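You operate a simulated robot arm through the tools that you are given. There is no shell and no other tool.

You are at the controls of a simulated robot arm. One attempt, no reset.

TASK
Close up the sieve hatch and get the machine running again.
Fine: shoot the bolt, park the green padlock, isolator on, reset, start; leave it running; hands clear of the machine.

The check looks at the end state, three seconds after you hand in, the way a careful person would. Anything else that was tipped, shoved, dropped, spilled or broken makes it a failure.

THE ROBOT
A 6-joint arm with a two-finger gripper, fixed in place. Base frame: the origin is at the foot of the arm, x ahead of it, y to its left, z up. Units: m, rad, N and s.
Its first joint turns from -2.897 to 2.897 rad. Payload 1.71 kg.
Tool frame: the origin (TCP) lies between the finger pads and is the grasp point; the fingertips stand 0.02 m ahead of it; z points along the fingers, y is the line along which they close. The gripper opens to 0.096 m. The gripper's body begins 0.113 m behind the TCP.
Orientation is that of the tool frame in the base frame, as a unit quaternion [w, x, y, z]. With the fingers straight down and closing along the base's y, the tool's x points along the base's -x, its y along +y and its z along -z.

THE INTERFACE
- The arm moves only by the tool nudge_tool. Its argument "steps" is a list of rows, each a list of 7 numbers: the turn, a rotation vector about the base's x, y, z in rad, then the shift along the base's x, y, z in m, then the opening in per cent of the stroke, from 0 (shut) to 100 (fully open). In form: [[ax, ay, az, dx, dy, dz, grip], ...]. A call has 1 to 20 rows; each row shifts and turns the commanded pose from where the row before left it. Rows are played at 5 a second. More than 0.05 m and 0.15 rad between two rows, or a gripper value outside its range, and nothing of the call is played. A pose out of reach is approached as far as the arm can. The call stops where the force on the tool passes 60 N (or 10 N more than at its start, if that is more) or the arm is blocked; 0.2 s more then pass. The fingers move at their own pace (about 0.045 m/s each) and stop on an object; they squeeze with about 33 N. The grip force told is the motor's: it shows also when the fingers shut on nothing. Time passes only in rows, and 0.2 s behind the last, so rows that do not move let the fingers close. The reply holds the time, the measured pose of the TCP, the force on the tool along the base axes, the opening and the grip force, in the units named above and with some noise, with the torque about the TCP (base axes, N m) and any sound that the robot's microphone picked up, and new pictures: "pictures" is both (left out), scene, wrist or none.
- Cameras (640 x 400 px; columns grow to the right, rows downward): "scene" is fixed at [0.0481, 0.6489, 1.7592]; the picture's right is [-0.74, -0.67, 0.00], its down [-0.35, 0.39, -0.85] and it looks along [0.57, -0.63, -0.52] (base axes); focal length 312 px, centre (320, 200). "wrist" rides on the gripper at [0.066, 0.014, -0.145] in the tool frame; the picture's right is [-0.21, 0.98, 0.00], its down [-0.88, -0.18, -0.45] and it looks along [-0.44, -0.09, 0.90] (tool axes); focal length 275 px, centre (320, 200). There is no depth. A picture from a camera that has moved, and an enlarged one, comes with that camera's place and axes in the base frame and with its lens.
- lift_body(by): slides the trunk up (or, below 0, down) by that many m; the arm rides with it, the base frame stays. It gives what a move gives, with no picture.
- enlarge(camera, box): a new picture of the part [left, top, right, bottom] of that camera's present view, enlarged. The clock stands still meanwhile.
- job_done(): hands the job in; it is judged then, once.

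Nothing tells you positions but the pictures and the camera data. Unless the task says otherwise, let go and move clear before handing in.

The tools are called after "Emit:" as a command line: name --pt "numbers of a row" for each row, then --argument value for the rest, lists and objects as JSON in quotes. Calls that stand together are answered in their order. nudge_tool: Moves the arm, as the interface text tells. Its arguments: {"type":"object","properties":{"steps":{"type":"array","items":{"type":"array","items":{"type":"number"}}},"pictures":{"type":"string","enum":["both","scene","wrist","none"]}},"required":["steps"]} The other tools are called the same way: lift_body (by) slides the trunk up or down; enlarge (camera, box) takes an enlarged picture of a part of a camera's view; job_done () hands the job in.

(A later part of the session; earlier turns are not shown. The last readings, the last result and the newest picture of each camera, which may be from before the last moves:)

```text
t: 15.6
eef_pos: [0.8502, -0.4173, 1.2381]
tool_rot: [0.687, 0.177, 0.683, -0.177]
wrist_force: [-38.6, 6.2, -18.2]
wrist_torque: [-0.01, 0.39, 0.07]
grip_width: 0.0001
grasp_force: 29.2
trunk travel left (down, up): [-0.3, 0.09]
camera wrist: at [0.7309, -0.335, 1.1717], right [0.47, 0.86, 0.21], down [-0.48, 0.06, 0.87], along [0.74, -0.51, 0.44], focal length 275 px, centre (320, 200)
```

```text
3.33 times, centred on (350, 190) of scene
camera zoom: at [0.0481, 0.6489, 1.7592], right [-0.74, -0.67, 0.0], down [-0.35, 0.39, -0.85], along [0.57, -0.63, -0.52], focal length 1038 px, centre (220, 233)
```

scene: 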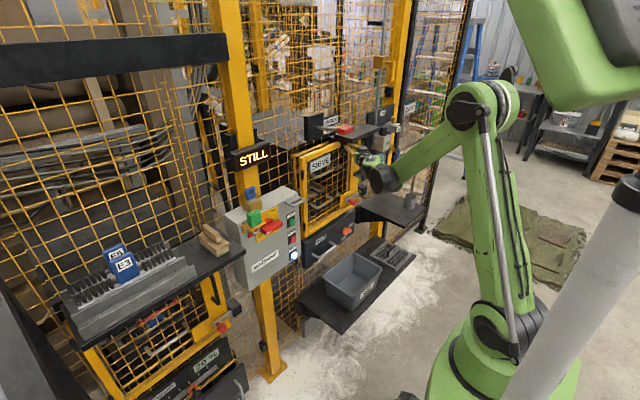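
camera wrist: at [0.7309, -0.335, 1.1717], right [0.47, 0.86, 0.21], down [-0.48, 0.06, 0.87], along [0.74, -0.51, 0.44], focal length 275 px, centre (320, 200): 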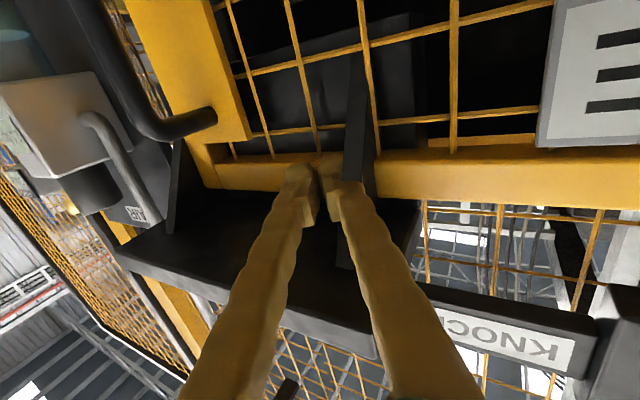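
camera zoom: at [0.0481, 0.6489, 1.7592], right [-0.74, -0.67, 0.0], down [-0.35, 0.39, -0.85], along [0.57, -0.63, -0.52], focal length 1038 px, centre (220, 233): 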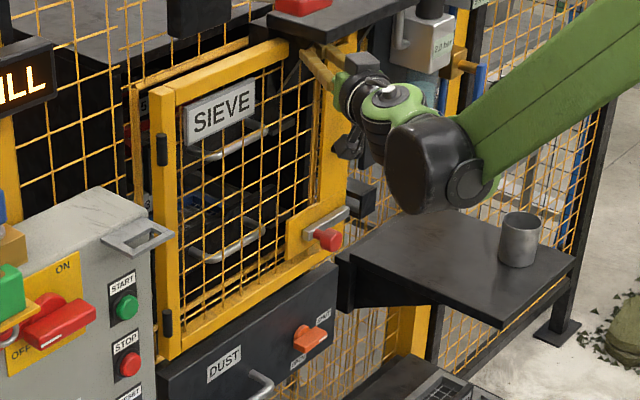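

The contact force (-38, 6, -18 N) suggests my fingers touched the shelf gusset, not just the hatch. I'll back off at once and look.

Emit:
nudge_tool --pt "0 0 0 -0.015 0 -0.002 0" --pt "0 0 0 -0.025 0.005 -0.003 0" --pt "0 0 0 -0.03 0.01 -0.01 0" --pt "0 0 0 -0.04 0.01 -0.01 0" --pt "0 0 0 -0.04 0.01 -0.01 0"

Emit:
enlarge --camera "wrist" --box '[60, 0, 460, 300]'

Emit:
enlarge --camera "scene" --box '[290, 130, 390, 250]'

```text
t: 16.8
eef_pos: [0.7107, -0.3741, 1.1984]
tool_rot: [0.686, 0.18, 0.681, -0.181]
wrist_force: [-0.3, -0.3, 0.0]
wrist_torque: [0.03, 0.04, -0.03]
grip_width: 0.0003
grasp_force: 29.2
trunk travel left (down, up): [-0.3, 0.09]
camera wrist: at [0.5926, -0.2899, 1.132], right [0.48, 0.85, 0.21], down [-0.48, 0.06, 0.87], along [0.73, -0.52, 0.44], focal length 275 px, centre (320, 200)
```

scene: 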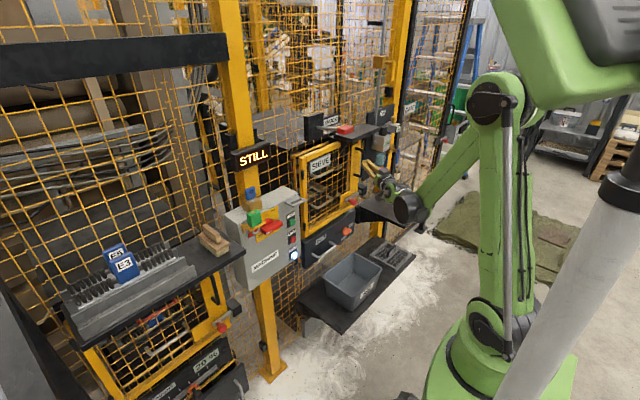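
wrist: 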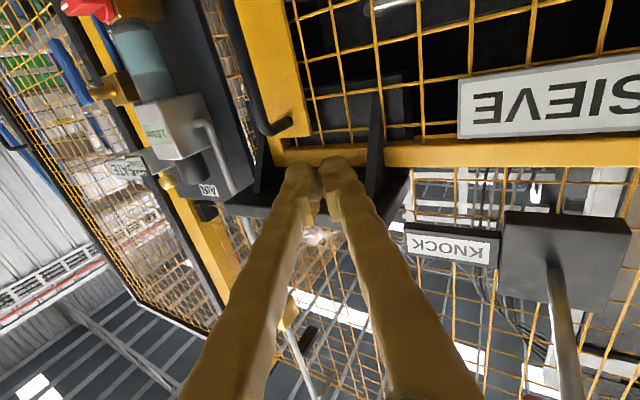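

```text
1.33 times, centred on (260, 150) of wrist
camera zoom: at [0.5926, -0.2899, 1.132], right [0.48, 0.85, 0.21], down [-0.48, 0.06, 0.87], along [0.73, -0.52, 0.44], focal length 367 px, centre (400, 267)
```

zoom: 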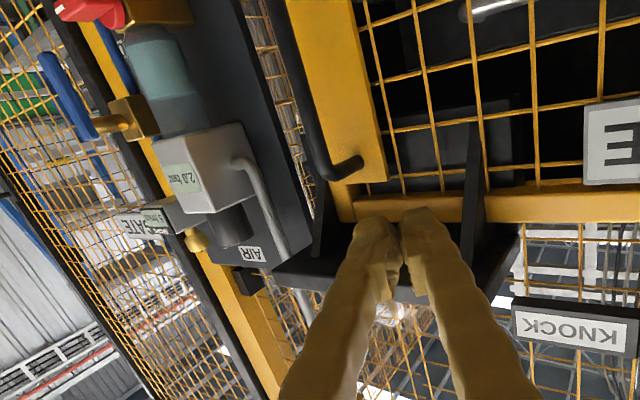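

```text
3.33 times, centred on (340, 190) of scene
camera zoom: at [0.0481, 0.6489, 1.7592], right [-0.74, -0.67, 0.0], down [-0.35, 0.39, -0.85], along [0.57, -0.63, -0.52], focal length 1038 px, centre (253, 233)
```

zoom: 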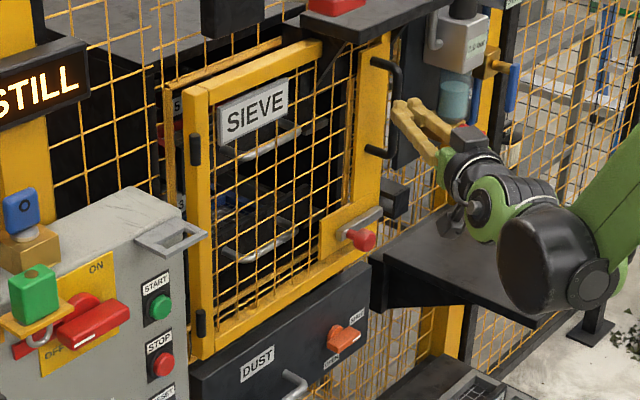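

The hatch is up against the frame. Next I'll lower the tool and pitch it to view the bolt area (knob estimated at about 0.79, -0.41, 0.965).

Emit:
nudge_tool --pt "0 0 0 -0.03 0.01 -0.02 0" --pt "0.0695 0.1273 0 -0.02 0.01 -0.03 0" --pt "0.0695 0.1273 0 -0.01 0.01 -0.03 0" --pt "0.0695 0.1273 0 0 0.01 -0.03 0" --pt "0 0 0 0 0 -0.02 0"

Emit:
enlarge --camera "wrist" --box '[60, 0, 460, 250]'

```text
t: 18.0
eef_pos: [0.6382, -0.3537, 1.0711]
tool_rot: [0.541, 0.255, 0.798, -0.072]
wrist_force: [0.3, 0.5, 1.1]
wrist_torque: [-0.03, 0.01, 0.02]
grip_width: 0.0
grasp_force: 29.1
out of reach, approached as far as the arm can: row 1, 3, 4, 5
trunk travel left (down, up): [-0.3, 0.09]
camera wrist: at [0.5074, -0.2629, 1.0712], right [0.53, 0.77, 0.34], down [-0.21, -0.27, 0.94], along [0.82, -0.57, 0.02], focal length 275 px, centre (320, 200)
```

scene: 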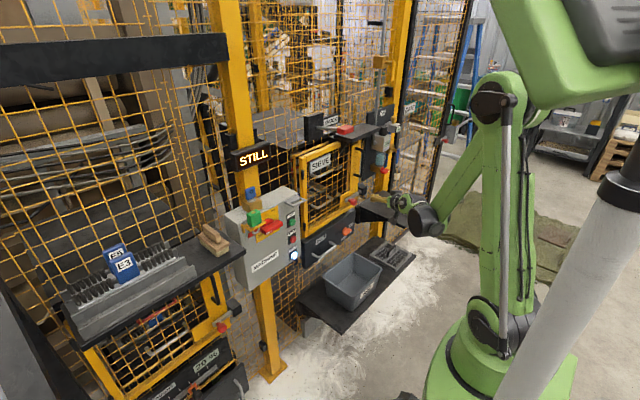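
wrist: 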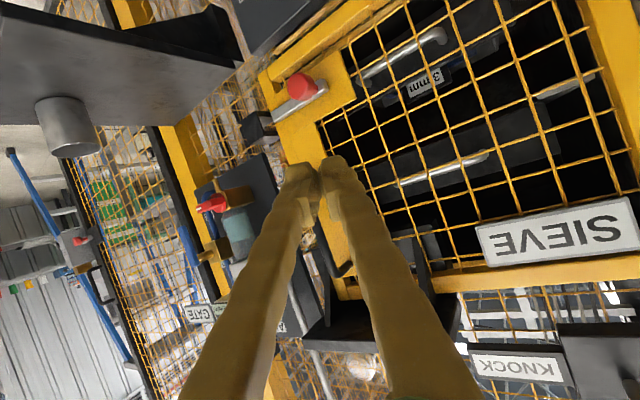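

```text
1.60 times, centred on (260, 125) of wrist
camera zoom: at [0.5074, -0.2629, 1.0712], right [0.53, 0.77, 0.34], down [-0.21, -0.27, 0.94], along [0.82, -0.57, 0.02], focal length 440 px, centre (416, 320)
```

zoom: 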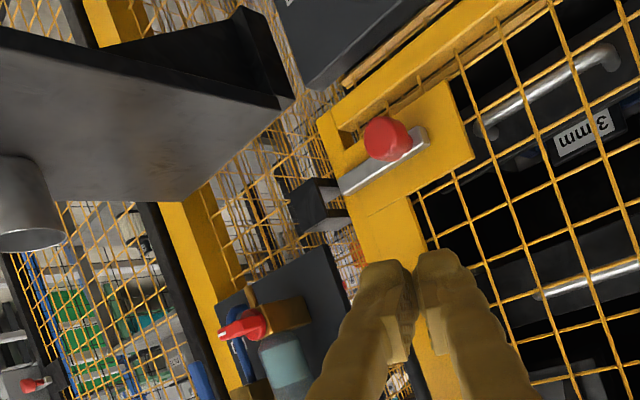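

The hatch now sits in the frame, with the bolt bar in line with a black keeper. The arm is running into its limits down here, so I'll lower the trunk in stages and raise the arm to compensate.

Emit:
nudge_tool --pt "-0.0695 -0.1273 0 -0.01 0.01 0.04 0" --pt "-0.0695 -0.1273 0 -0.01 0.02 0.04 0" --pt "-0.0695 -0.1273 0 0 0.02 0.04 0" --pt "0 0 0 0 0.02 0.04 0" --pictures "none"

Emit:
lift_body --by -0.15

```text
t: 19.0
eef_pos: [0.6203, -0.2947, 1.2041]
tool_rot: [0.688, 0.157, 0.691, -0.156]
wrist_force: [-1.1, -0.1, 0.2]
wrist_torque: [0.01, 0.07, 0.11]
grip_width: 0.0001
grasp_force: 29.6
out of reach, approached as far as the arm can: row 3, 4
trunk travel left (down, up): [-0.3, 0.09]
```

```text
t: 20.8
eef_pos: [0.6199, -0.2956, 1.0573]
tool_rot: [0.706, 0.207, 0.668, -0.109]
wrist_force: [0.8, -0.1, -0.2]
wrist_torque: [-0.02, 0.01, 0.04]
grip_width: 0.0001
grasp_force: 29.7
trunk travel left (down, up): [-0.15, 0.24]
```

Emit:
nudge_tool --pt "0 0 0 0 0 0.03 0" --pt "0 0 0 0 0 0.03 0" --pt "0 0 0 0 0 0.03 0" --pictures "both"

```text
t: 21.6
eef_pos: [0.6209, -0.296, 1.1468]
tool_rot: [0.706, 0.207, 0.669, -0.109]
wrist_force: [0.5, 0.1, 0.3]
wrist_torque: [0.03, 0.0, 0.01]
grip_width: 0.0
grasp_force: 29.1
trunk travel left (down, up): [-0.15, 0.24]
camera wrist: at [0.5013, -0.212, 1.0808], right [0.41, 0.85, 0.35], down [-0.55, -0.08, 0.83], along [0.73, -0.53, 0.44], focal length 275 px, centre (320, 200)
```

scene: 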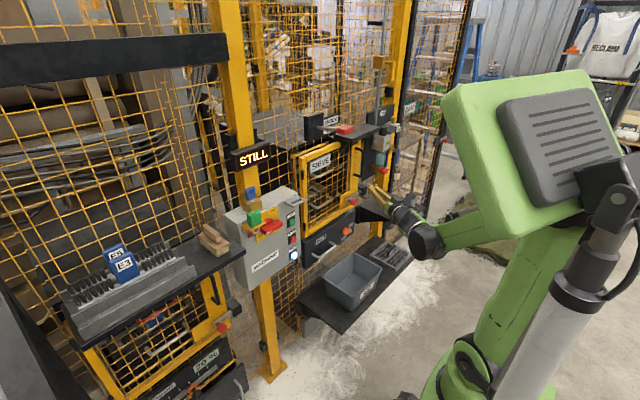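
wrist: 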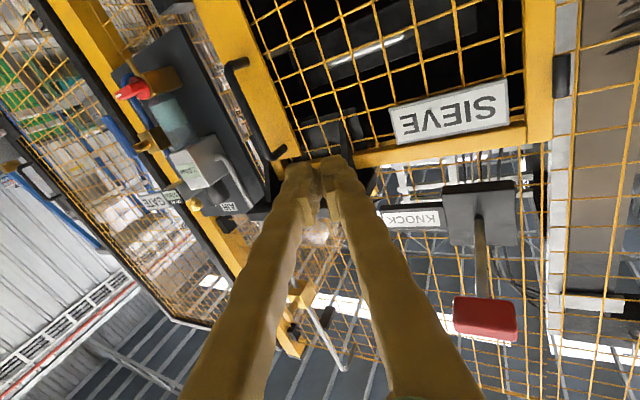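

Emit:
lift_body --by -0.13

Emit:
nudge_tool --pt "-0.133 0.065 -0.003 0.0 -0.01 -0.015 0" --pt "0 0 0 0.0 -0.01 -0.02 0" --pt "0 0 0 0.0 -0.01 -0.02 0" --pictures "both"

Emit:
enlarge --camera "wrist" --box '[140, 0, 460, 200]'

Emit:
enlarge --camera "scene" --box '[290, 150, 410, 250]'

```text
t: 23.1
eef_pos: [0.6207, -0.297, 1.017]
tool_rot: [0.706, 0.207, 0.669, -0.11]
wrist_force: [-0.9, -0.3, -0.7]
wrist_torque: [0.01, -0.01, 0.0]
grip_width: 0.0
grasp_force: 29.2
trunk travel left (down, up): [-0.02, 0.37]
```

```text
t: 23.9
eef_pos: [0.6179, -0.3274, 0.9622]
tool_rot: [0.696, 0.158, 0.682, -0.162]
wrist_force: [-1.0, -0.1, 0.1]
wrist_torque: [0.01, 0.03, -0.03]
grip_width: 0.0
grasp_force: 29.6
trunk travel left (down, up): [-0.02, 0.37]
camera wrist: at [0.4944, -0.2527, 0.8937], right [0.43, 0.88, 0.21], down [-0.5, 0.04, 0.87], along [0.76, -0.47, 0.45], focal length 275 px, centre (320, 200)
```

scene: 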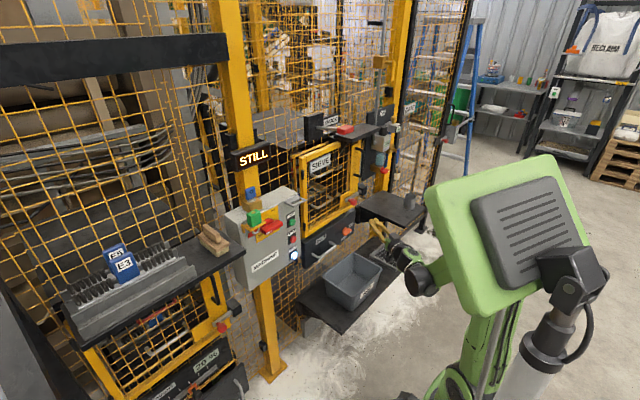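
wrist: 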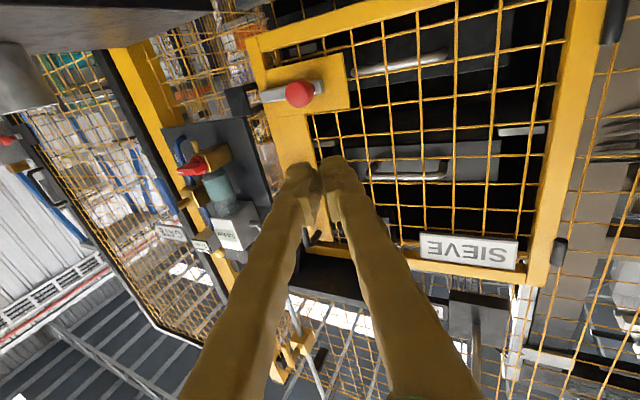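

```text
2.00 times, centred on (300, 100) of wrist
camera zoom: at [0.4944, -0.2527, 0.8937], right [0.43, 0.88, 0.21], down [-0.5, 0.04, 0.87], along [0.76, -0.47, 0.45], focal length 551 px, centre (360, 400)
```

zoom: 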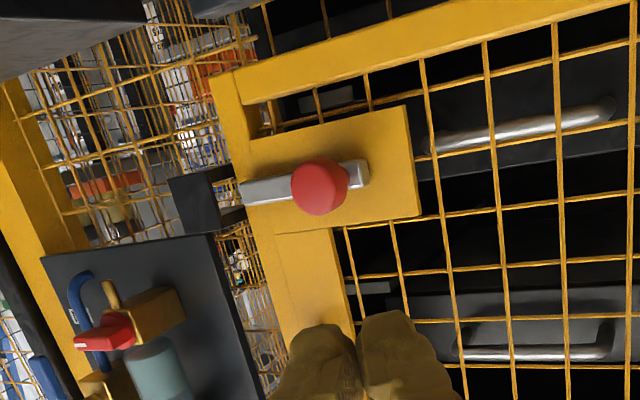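

```text
4.00 times, centred on (350, 200) of scene
camera zoom: at [0.0481, 0.6489, 1.7592], right [-0.74, -0.67, 0.0], down [-0.35, 0.39, -0.85], along [0.57, -0.63, -0.52], focal length 1246 px, centre (200, 200)
```

zoom: 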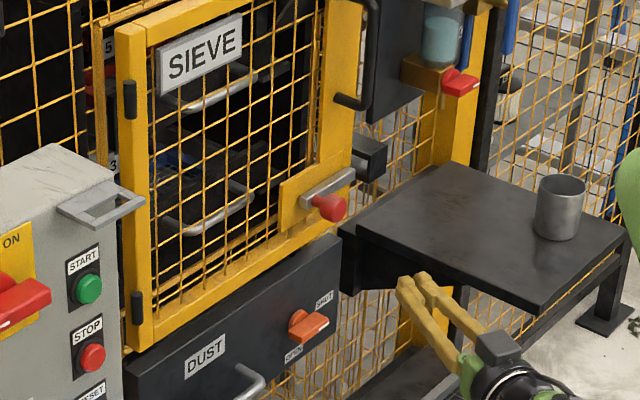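

The bolt bar lines up with the keeper, and the knob is at about (0.823, -0.448, 0.930). I'll bring the shut fingertips to its +y side, ready to push it towards -y.

Emit:
nudge_tool --pt "0 0 0 0.035 -0.01 -0.008 0" --pt "0 0 0 0.035 -0.013 -0.008 0" --pt "0 0 0 0.035 -0.013 -0.008 0" --pt "0 0 0 0.035 -0.013 -0.008 0" --pictures "both"

Emit:
enlarge --camera "wrist" --box '[140, 20, 460, 220]'

Emit:
enlarge --camera "scene" --box '[310, 160, 430, 260]'

```text
t: 24.9
eef_pos: [0.7566, -0.3781, 0.9324]
tool_rot: [0.696, 0.157, 0.682, -0.161]
wrist_force: [-1.0, -0.6, 0.0]
wrist_torque: [0.01, 0.06, 0.05]
grip_width: 0.0
grasp_force: 29.5
trunk travel left (down, up): [-0.02, 0.37]
camera wrist: at [0.6331, -0.3036, 0.8634], right [0.42, 0.88, 0.21], down [-0.5, 0.04, 0.87], along [0.76, -0.47, 0.45], focal length 275 px, centre (320, 200)
```

scene: 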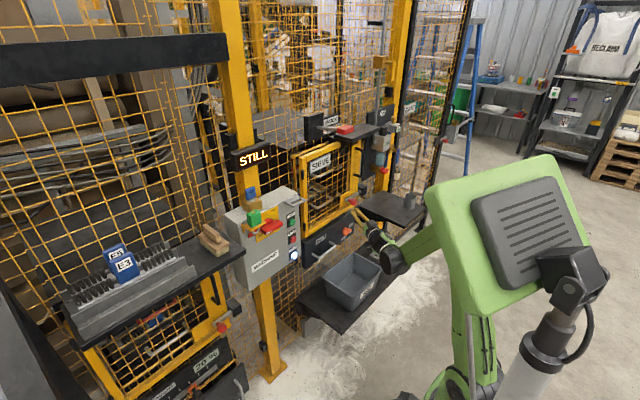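
wrist: 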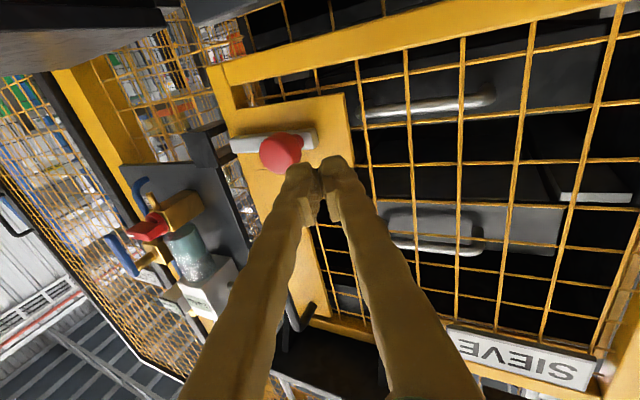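

```text
2.00 times, centred on (300, 120) of wrist
camera zoom: at [0.6331, -0.3036, 0.8634], right [0.42, 0.88, 0.21], down [-0.5, 0.04, 0.87], along [0.76, -0.47, 0.45], focal length 551 px, centre (360, 360)
```

zoom: 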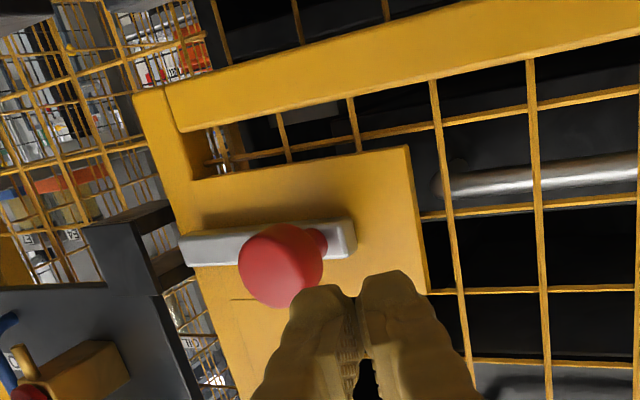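

```text
4.00 times, centred on (370, 210) of scene
camera zoom: at [0.0481, 0.6489, 1.7592], right [-0.74, -0.67, 0.0], down [-0.35, 0.39, -0.85], along [0.57, -0.63, -0.52], focal length 1246 px, centre (120, 160)
```

zoom: 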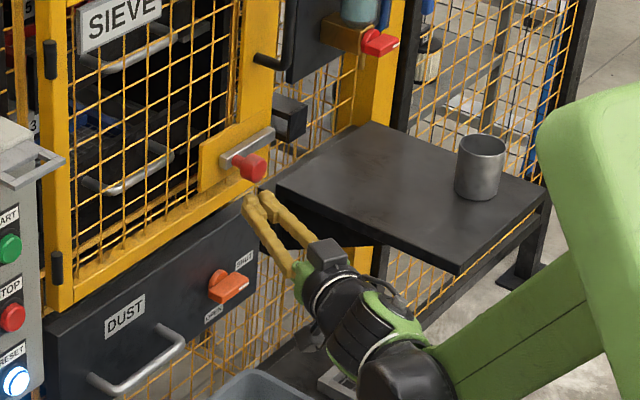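

Emit:
nudge_tool --pt "0 0 0 0.019 0.0 -0.001 0" --pt "0 0 0 0.019 0.0 -0.001 0" --pt "0 0 0 0 -0.008 0 0" --pt "0 0 0 0 -0.008 0 0" --pt "0 0 0 0 -0.008 0 0" --pt "0 0 0 0 -0.008 0 0" --pictures "both"

Emit:
enlarge --camera "wrist" --box '[140, 20, 460, 220]'

Emit:
enlarge --camera "scene" --box '[310, 160, 430, 260]'

```text
t: 26.3
eef_pos: [0.7967, -0.4102, 0.9286]
tool_rot: [0.696, 0.157, 0.683, -0.16]
wrist_force: [0.4, 0.7, -0.2]
wrist_torque: [-0.01, 0.02, 0.03]
grip_width: 0.0002
grasp_force: 29.3
trunk travel left (down, up): [-0.02, 0.37]
camera wrist: at [0.6731, -0.3352, 0.8599], right [0.42, 0.88, 0.21], down [-0.49, 0.04, 0.87], along [0.76, -0.47, 0.45], focal length 275 px, centre (320, 200)
```

scene: 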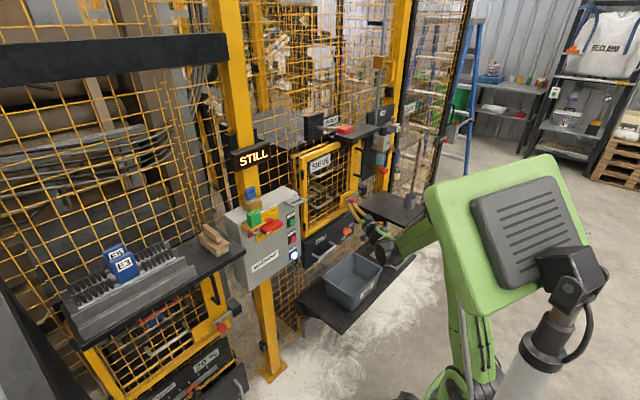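
wrist: 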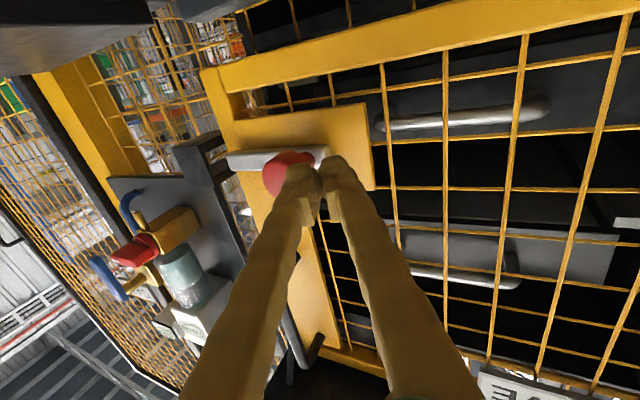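

```text
2.00 times, centred on (300, 120) of wrist
camera zoom: at [0.6731, -0.3352, 0.8599], right [0.42, 0.88, 0.21], down [-0.49, 0.04, 0.87], along [0.76, -0.47, 0.45], focal length 551 px, centre (360, 360)
```

zoom: 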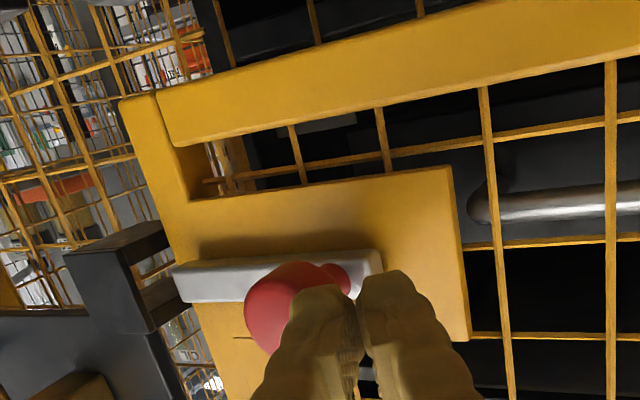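

```text
4.00 times, centred on (370, 210) of scene
camera zoom: at [0.0481, 0.6489, 1.7592], right [-0.74, -0.67, 0.0], down [-0.35, 0.39, -0.85], along [0.57, -0.63, -0.52], focal length 1246 px, centre (120, 160)
```

zoom: 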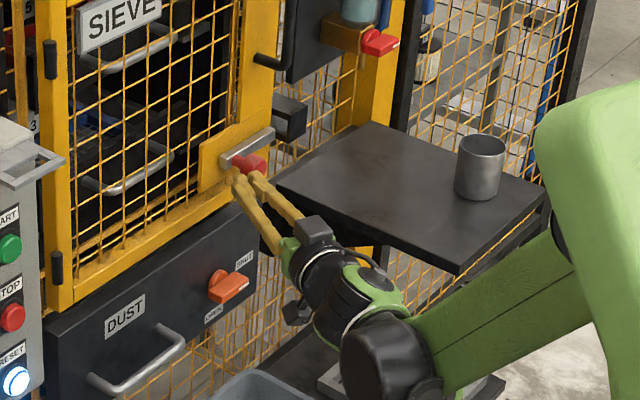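

Emit:
nudge_tool --pt "0 0 0 0 -0.008 -0.001 0" --pt "0 0 0 0 -0.008 -0.001 0" --pt "0 0 0 0 -0.008 -0.001 0" --pt "0 0 0 0 -0.008 0 0" --pictures "both"

Emit:
enlarge --camera "wrist" --box '[140, 20, 460, 220]'

Emit:
enlarge --camera "scene" --box '[310, 160, 430, 260]'

```text
t: 27.3
eef_pos: [0.7963, -0.4429, 0.927]
tool_rot: [0.695, 0.158, 0.683, -0.161]
wrist_force: [-10.1, -1.1, 2.7]
wrist_torque: [0.01, -0.1, -0.15]
grip_width: 0.0
grasp_force: 29.8
trunk travel left (down, up): [-0.02, 0.37]
camera wrist: at [0.6726, -0.3665, 0.8576], right [0.43, 0.88, 0.21], down [-0.5, 0.04, 0.87], along [0.76, -0.47, 0.45], focal length 275 px, centre (320, 200)
```

scene: 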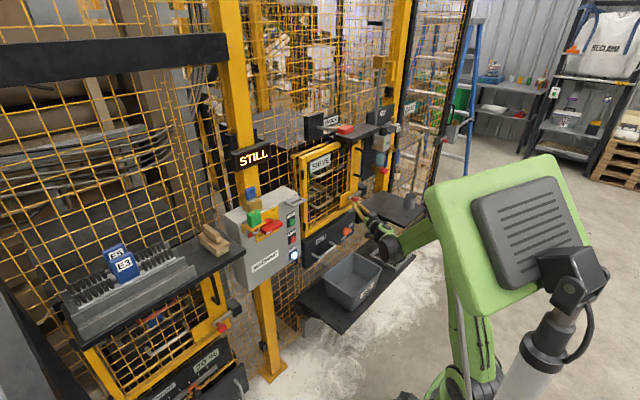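
wrist: 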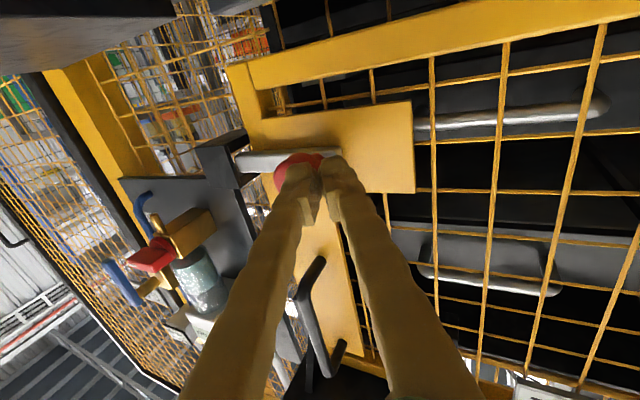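

```text
2.00 times, centred on (300, 120) of wrist
camera zoom: at [0.6726, -0.3665, 0.8576], right [0.43, 0.88, 0.21], down [-0.5, 0.04, 0.87], along [0.76, -0.47, 0.45], focal length 551 px, centre (360, 360)
```

zoom: 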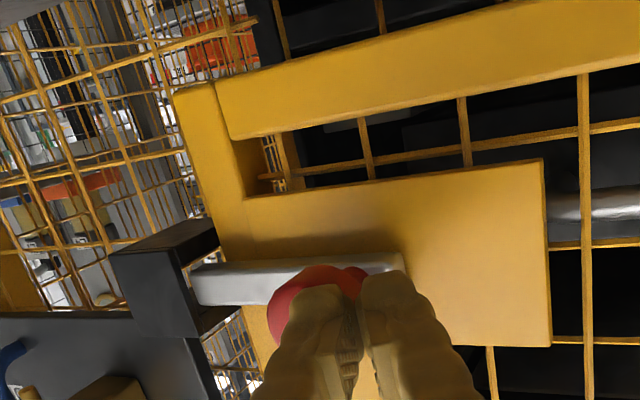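

```text
4.00 times, centred on (370, 210) of scene
camera zoom: at [0.0481, 0.6489, 1.7592], right [-0.74, -0.67, 0.0], down [-0.35, 0.39, -0.85], along [0.57, -0.63, -0.52], focal length 1246 px, centre (120, 160)
```

zoom: 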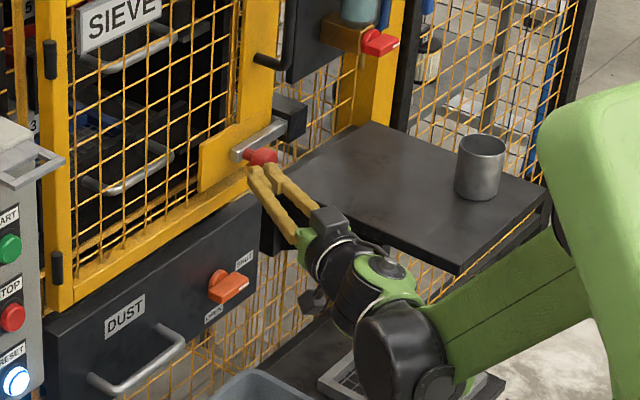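

The bolt is sliding toward the keeper. I'll continue pushing.

Emit:
nudge_tool --pt "0 0 0 -0.001 -0.007 0 0" --pt "0 0 0 0 -0.007 0 0" --pt "0 0 0 0 -0.007 0 0" --pictures "both"

Emit:
enlarge --camera "wrist" --box '[140, 20, 460, 220]'

Emit:
enlarge --camera "scene" --box '[310, 160, 430, 260]'

```text
t: 28.1
eef_pos: [0.7963, -0.462, 0.925]
tool_rot: [0.695, 0.157, 0.683, -0.16]
wrist_force: [-8.4, -2.6, 3.7]
wrist_torque: [-0.01, -0.12, -0.15]
grip_width: 0.0003
grasp_force: 29.3
trunk travel left (down, up): [-0.02, 0.37]
camera wrist: at [0.6726, -0.3868, 0.856], right [0.43, 0.88, 0.21], down [-0.5, 0.04, 0.87], along [0.76, -0.47, 0.45], focal length 275 px, centre (320, 200)
```

scene: 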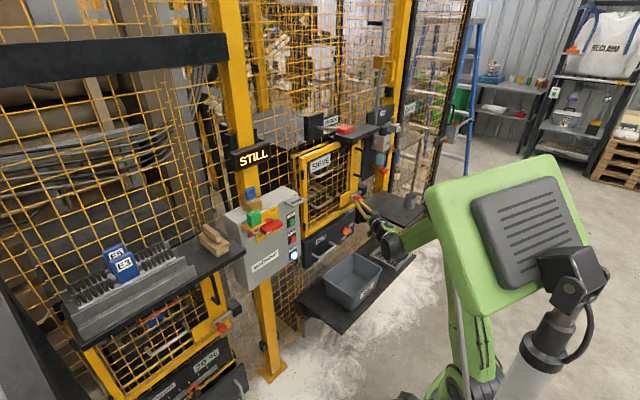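
wrist: 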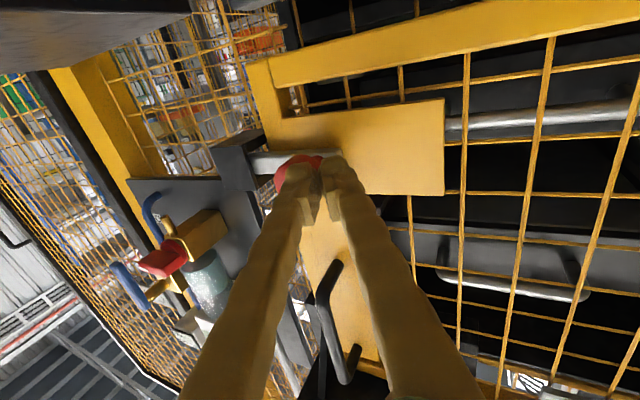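

```text
2.00 times, centred on (300, 120) of wrist
camera zoom: at [0.6726, -0.3868, 0.856], right [0.43, 0.88, 0.21], down [-0.5, 0.04, 0.87], along [0.76, -0.47, 0.45], focal length 551 px, centre (360, 360)
```

zoom: 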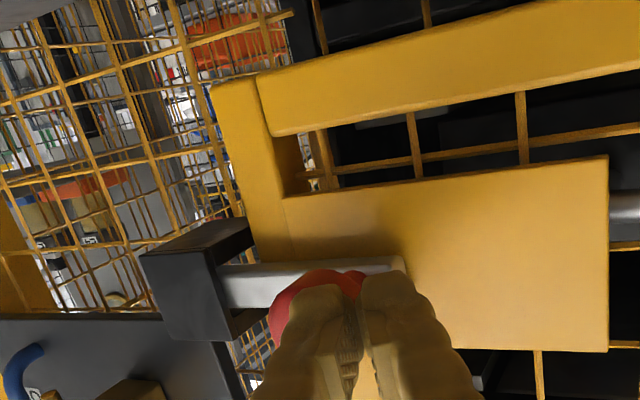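

```text
4.00 times, centred on (370, 210) of scene
camera zoom: at [0.0481, 0.6489, 1.7592], right [-0.74, -0.67, 0.0], down [-0.35, 0.39, -0.85], along [0.57, -0.63, -0.52], focal length 1246 px, centre (120, 160)
```

zoom: 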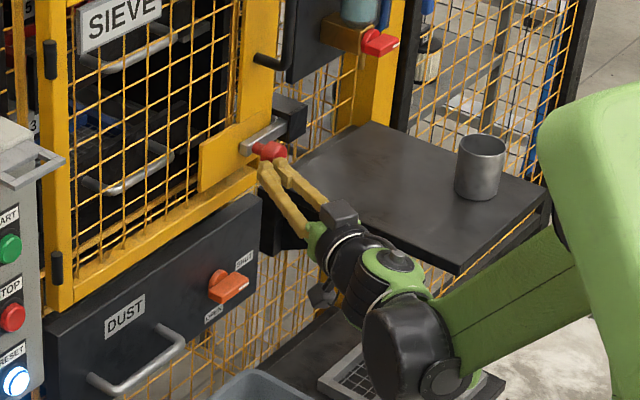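

Emit:
nudge_tool --pt "0 0 0 0 -0.007 0 0" --pt "0 0 0 0 -0.007 0 0" --pt "0 0 0 0 -0.007 0 0" --pictures "both"

Emit:
enlarge --camera "wrist" --box '[140, 20, 460, 220]'

Emit:
enlarge --camera "scene" --box '[310, 160, 430, 260]'

```text
t: 28.9
eef_pos: [0.7804, -0.477, 0.9364]
tool_rot: [0.701, 0.159, 0.677, -0.16]
wrist_force: [0.7, -0.3, -0.5]
wrist_torque: [0.0, 0.02, -0.01]
grip_width: 0.0
grasp_force: 29.6
trunk travel left (down, up): [-0.02, 0.37]
stopped in row 3: the force on the tool passed its limit at 63 N (the readings are from after the stop); the commanded pose is now the measured one
camera wrist: at [0.6585, -0.4021, 0.8656], right [0.42, 0.88, 0.21], down [-0.51, 0.04, 0.86], along [0.75, -0.47, 0.46], focal length 275 px, centre (320, 200)
```

scene: 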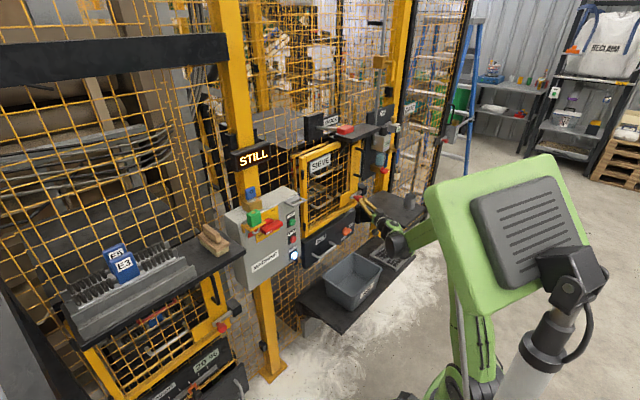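
wrist: 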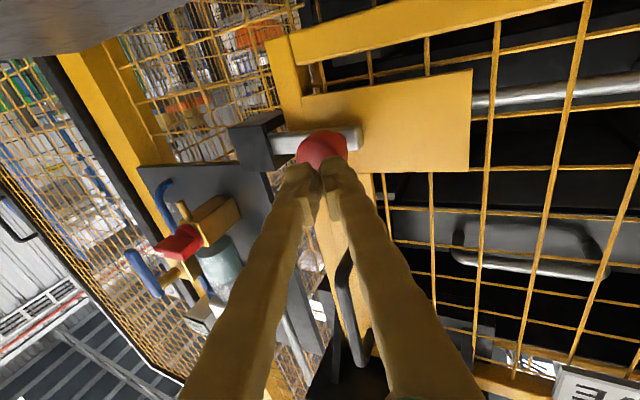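

```text
2.00 times, centred on (300, 120) of wrist
camera zoom: at [0.6585, -0.4021, 0.8656], right [0.42, 0.88, 0.21], down [-0.51, 0.04, 0.86], along [0.75, -0.47, 0.46], focal length 551 px, centre (360, 360)
```

zoom: 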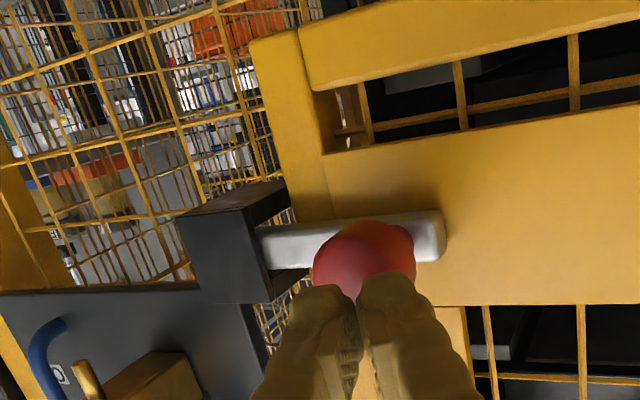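

```text
4.00 times, centred on (370, 210) of scene
camera zoom: at [0.0481, 0.6489, 1.7592], right [-0.74, -0.67, 0.0], down [-0.35, 0.39, -0.85], along [0.57, -0.63, -0.52], focal length 1246 px, centre (120, 160)
```

zoom: 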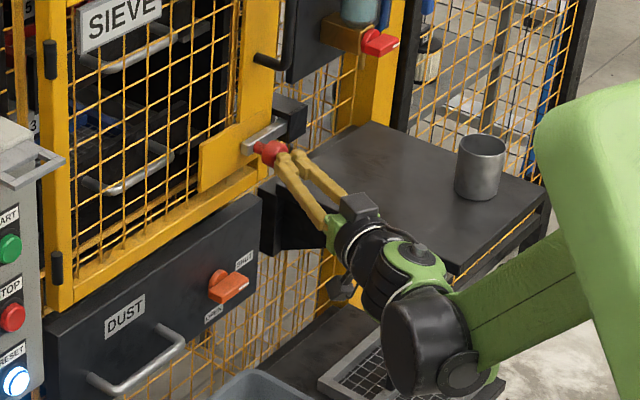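

The force peaked at 63 N as the bolt bottomed out, and the finger slipped off the knob. I'll back away and check that the bolt is fully home.

Emit:
nudge_tool --pt "0 0 0 -0.03 0.01 0 0" --pt "0 0 0 -0.04 0.02 0 0" --pt "0 0 0 -0.04 0.02 0 0" --pictures "both"

Emit:
enlarge --camera "wrist" --box '[160, 20, 420, 180]'

Emit:
enlarge --camera "scene" --box '[320, 160, 400, 230]'

Emit:
enlarge --camera "scene" --box '[190, 290, 250, 350]'

```text
t: 29.6
eef_pos: [0.6705, -0.4279, 0.9381]
tool_rot: [0.7, 0.158, 0.678, -0.16]
wrist_force: [0.7, -0.1, -1.1]
wrist_torque: [-0.07, -0.03, 0.0]
grip_width: 0.0
grasp_force: 29.5
trunk travel left (down, up): [-0.02, 0.37]
camera wrist: at [0.5482, -0.3523, 0.8668], right [0.42, 0.88, 0.21], down [-0.51, 0.04, 0.86], along [0.75, -0.47, 0.46], focal length 275 px, centre (320, 200)
```

scene: 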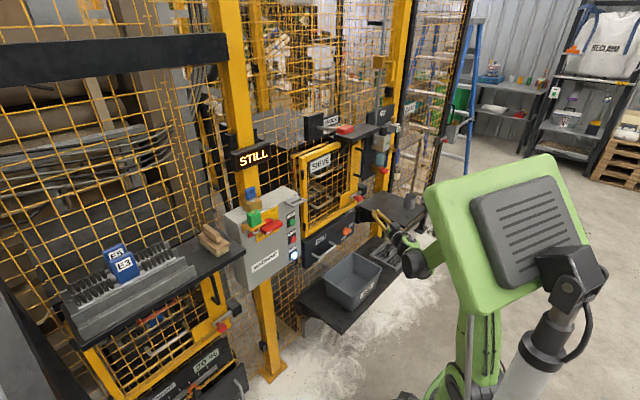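
wrist: 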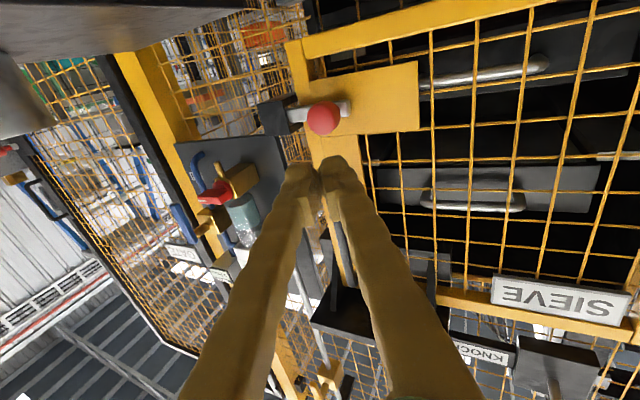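

```text
2.46 times, centred on (290, 100) of wrist
camera zoom: at [0.5482, -0.3523, 0.8668], right [0.42, 0.88, 0.21], down [-0.51, 0.04, 0.86], along [0.75, -0.47, 0.46], focal length 678 px, centre (394, 446)
```

zoom: 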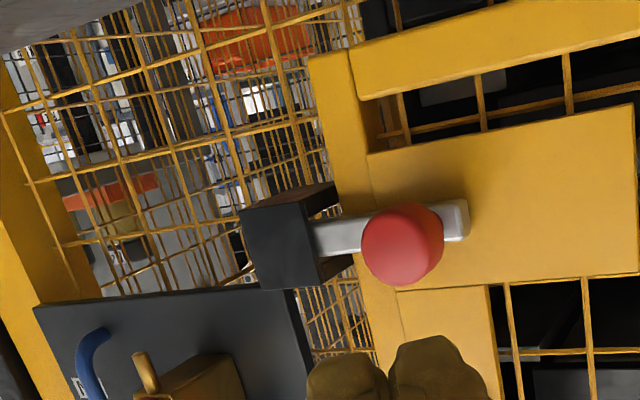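

```text
5.71 times, centred on (360, 195) of scene
camera zoom: at [0.0481, 0.6489, 1.7592], right [-0.74, -0.67, 0.0], down [-0.35, 0.39, -0.85], along [0.57, -0.63, -0.52], focal length 1780 px, centre (91, 229)
```

zoom: 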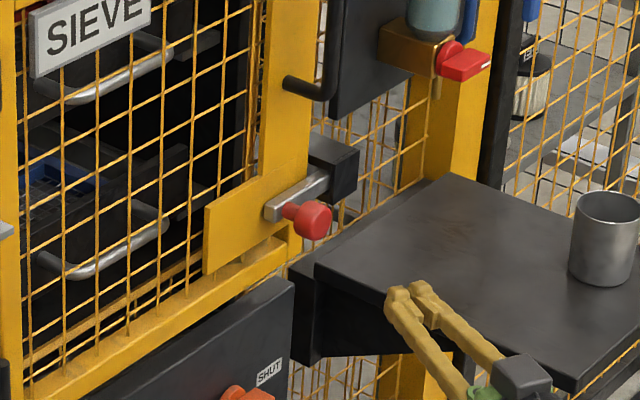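

```text
6.67 times, centred on (220, 320) of scene
camera zoom: at [0.0481, 0.6489, 1.7592], right [-0.74, -0.67, 0.0], down [-0.35, 0.39, -0.85], along [0.57, -0.63, -0.52], focal length 2076 px, centre (987, -600)
```

zoom: 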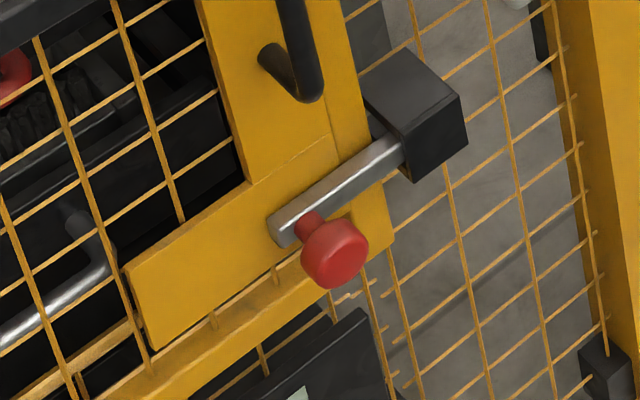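

The bolt is fully into its keeper, matching the other shut hatch. Next is the green padlock: I'll back off, rise, turn the tool to face the panel squarely and travel over to y≈0.17.

Emit:
nudge_tool --pt "0 0 0 -0.03 0.02 0.015 0" --pt "0 0 0 -0.03 0.02 0.015 0" --pt "0 0 0 -0.03 0.02 0.015 0" --pt "0 0 0.114 -0.002 0.0405 0.016 0" --pt "0 0 0.114 -0.002 0.0405 0.016 0" --pt "0 0 0.114 -0.002 0.0405 0.016 0" --pt "0 0 0.114 -0.002 0.0405 0.016 0" --pt "0 0 0 -0.002 0.0405 0.016 0" --pt "0 0 0 -0.002 0.0405 0.016 0" --pt "0 0 0 -0.002 0.0405 0.016 30" --pt "0 0 0 -0.002 0.0405 0.016 60" --pt "0 0 0 -0.002 0.0405 0.016 100" --pt "0 0 0 -0.002 0.0405 0.016 100" --pt "0 0 0 -0.002 0.0405 0.016 100" --pt "0 0 0 -0.002 0.0405 0.016 100" --pictures "both"

Emit:
enlarge --camera "wrist" --box '[160, 0, 480, 220]'

Emit:
enlarge --camera "scene" --box '[230, 170, 310, 240]'

```text
t: 33.0
eef_pos: [0.5163, 0.1308, 1.2452]
tool_rot: [0.806, -0.115, 0.58, -0.024]
wrist_force: [0.7, 0.8, -1.3]
wrist_torque: [0.05, -0.05, -0.08]
grip_width: 0.0961
grasp_force: 0.0
out of reach, approached as far as the arm can: row 12, 13
trunk travel left (down, up): [-0.02, 0.37]
stopped in row 15: the arm was blocked; the commanded pose is now the measured one
camera wrist: at [0.3998, 0.1099, 1.1369], right [-0.16, 0.99, -0.02], down [-0.69, -0.1, 0.72], along [0.71, 0.13, 0.69], focal length 275 px, centre (320, 200)
```

scene: 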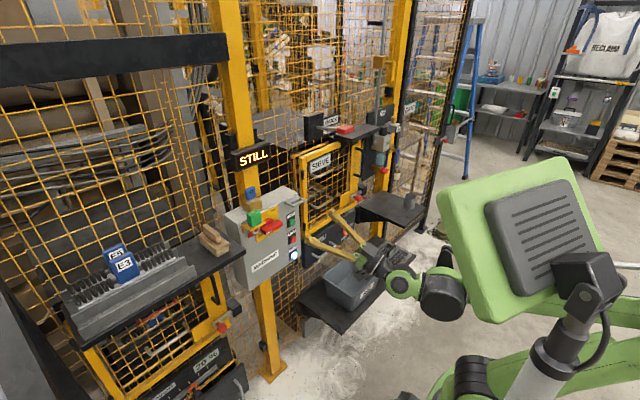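
wrist: 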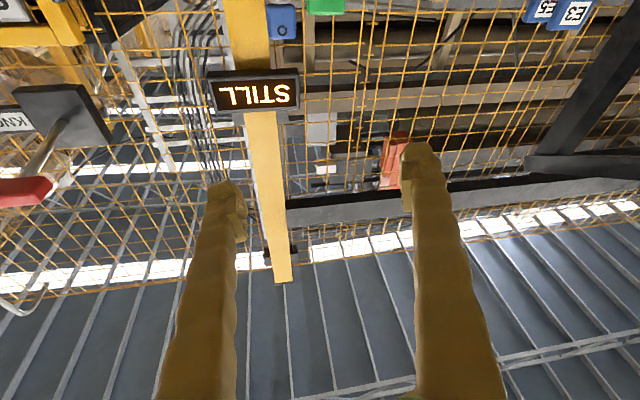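

```text
1.82 times, centred on (320, 110) of wrist
camera zoom: at [0.3998, 0.1099, 1.1369], right [-0.16, 0.99, -0.02], down [-0.69, -0.1, 0.72], along [0.71, 0.13, 0.69], focal length 500 px, centre (320, 364)
```

zoom: 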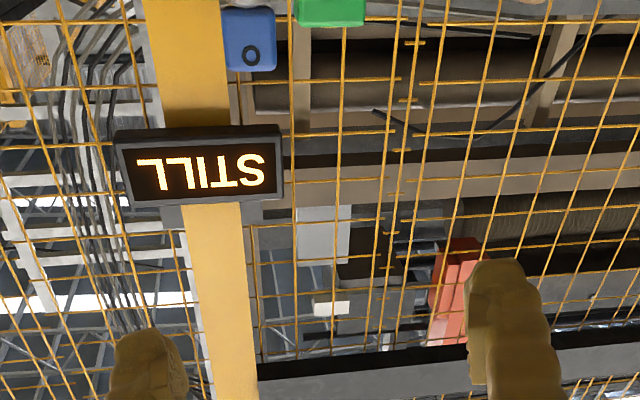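

```text
5.71 times, centred on (270, 205) of scene
camera zoom: at [0.0481, 0.6489, 1.7592], right [-0.74, -0.67, 0.0], down [-0.35, 0.39, -0.85], along [0.57, -0.63, -0.52], focal length 1780 px, centre (606, 171)
```

zoom: 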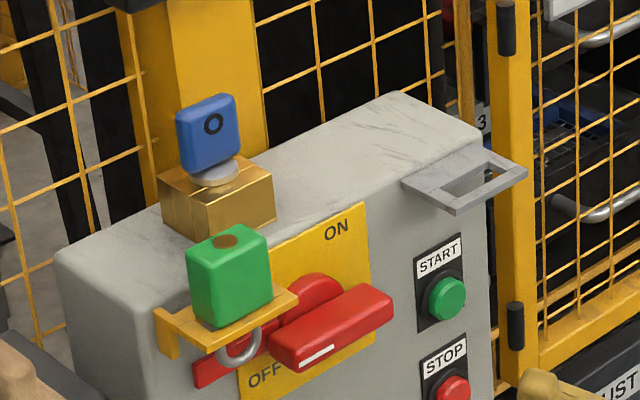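

Emit:
enlarge --camera "scene" --box '[290, 130, 640, 400]'

```text
1.48 times, centred on (465, 265) of scene
camera zoom: at [0.0481, 0.6489, 1.7592], right [-0.74, -0.67, 0.0], down [-0.35, 0.39, -0.85], along [0.57, -0.63, -0.52], focal length 461 px, centre (105, 104)
```

zoom: 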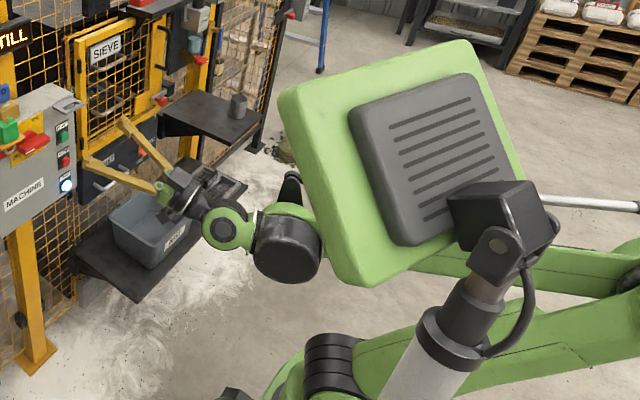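

The arm blocked itself, most likely folded too far back and up under its own head. I'll move forward, straighten the tool, and then raise the trunk partway.

Emit:
nudge_tool --pt "0 0 0 0.03 0.0 -0.01 100" --pt "0.0495 0.0805 -0.0325 0.03 0.0 -0.01 100" --pt "0.0495 0.0805 -0.0325 0.02 0.01 -0.01 100" --pt "0.0495 0.0805 -0.0325 0.02 0.01 0 100" --pt "0.0495 0.0805 -0.0325 0.01 0.01 0 100" --pictures "both"

```text
t: 34.2
eef_pos: [0.6419, 0.1619, 1.2105]
tool_rot: [0.702, 0.002, 0.712, 0.0]
wrist_force: [0.3, -0.3, 0.2]
wrist_torque: [0.01, 0.02, 0.0]
grip_width: 0.0959
grasp_force: 0.0
trunk travel left (down, up): [-0.02, 0.37]
camera wrist: at [0.496, 0.1761, 1.1467], right [0.0, 0.98, 0.21], down [-0.43, -0.19, 0.88], along [0.9, -0.09, 0.42], focal length 275 px, centre (320, 200)
```

scene: 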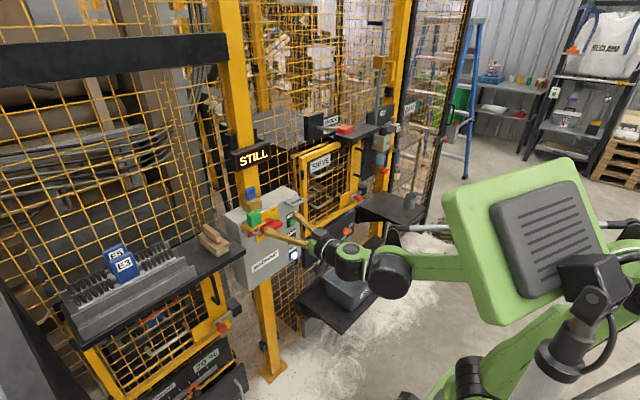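
wrist: 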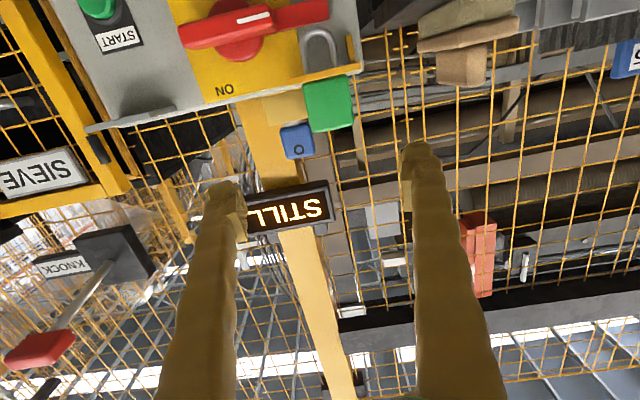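

Emit:
enlarge --camera "wrist" --box '[220, 0, 420, 170]'

Emit:
enlarge --camera "wrist" --box '[40, 0, 240, 160]'

Emit:
enlarge --camera "scene" --box '[230, 170, 320, 250]'

```text
2.35 times, centred on (320, 85) of wrist
camera zoom: at [0.496, 0.1761, 1.1467], right [0.0, 0.98, 0.21], down [-0.43, -0.19, 0.88], along [0.9, -0.09, 0.42], focal length 648 px, centre (320, 471)
```

zoom: 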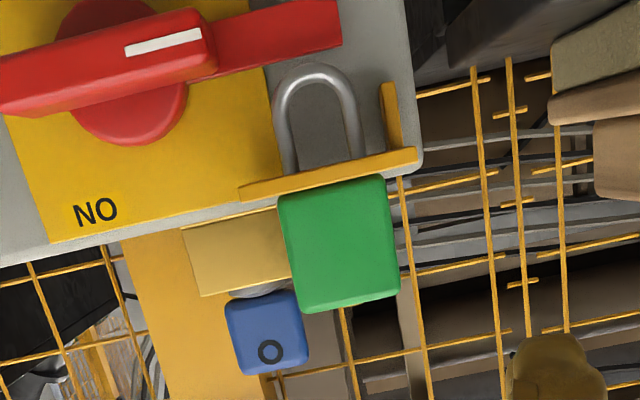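

```text
2.50 times, centred on (140, 80) of wrist
camera zoom: at [0.496, 0.1761, 1.1467], right [0.0, 0.98, 0.21], down [-0.43, -0.19, 0.88], along [0.9, -0.09, 0.42], focal length 688 px, centre (770, 500)
```

zoom: 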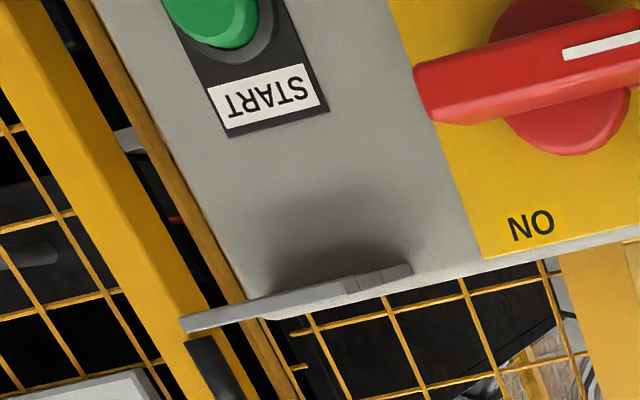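

```text
5.00 times, centred on (275, 210) of scene
camera zoom: at [0.0481, 0.6489, 1.7592], right [-0.74, -0.67, 0.0], down [-0.35, 0.39, -0.85], along [0.57, -0.63, -0.52], focal length 1557 px, centre (545, 150)
```

zoom: 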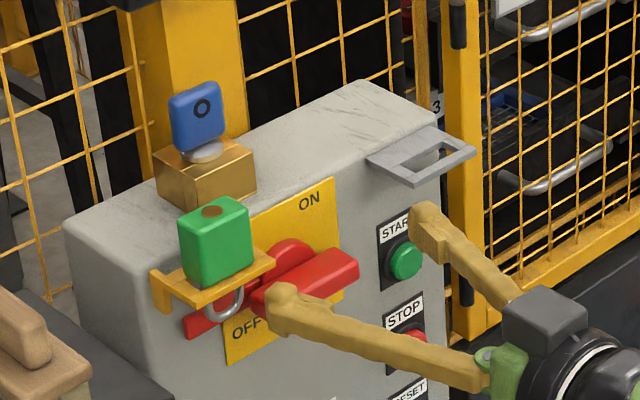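

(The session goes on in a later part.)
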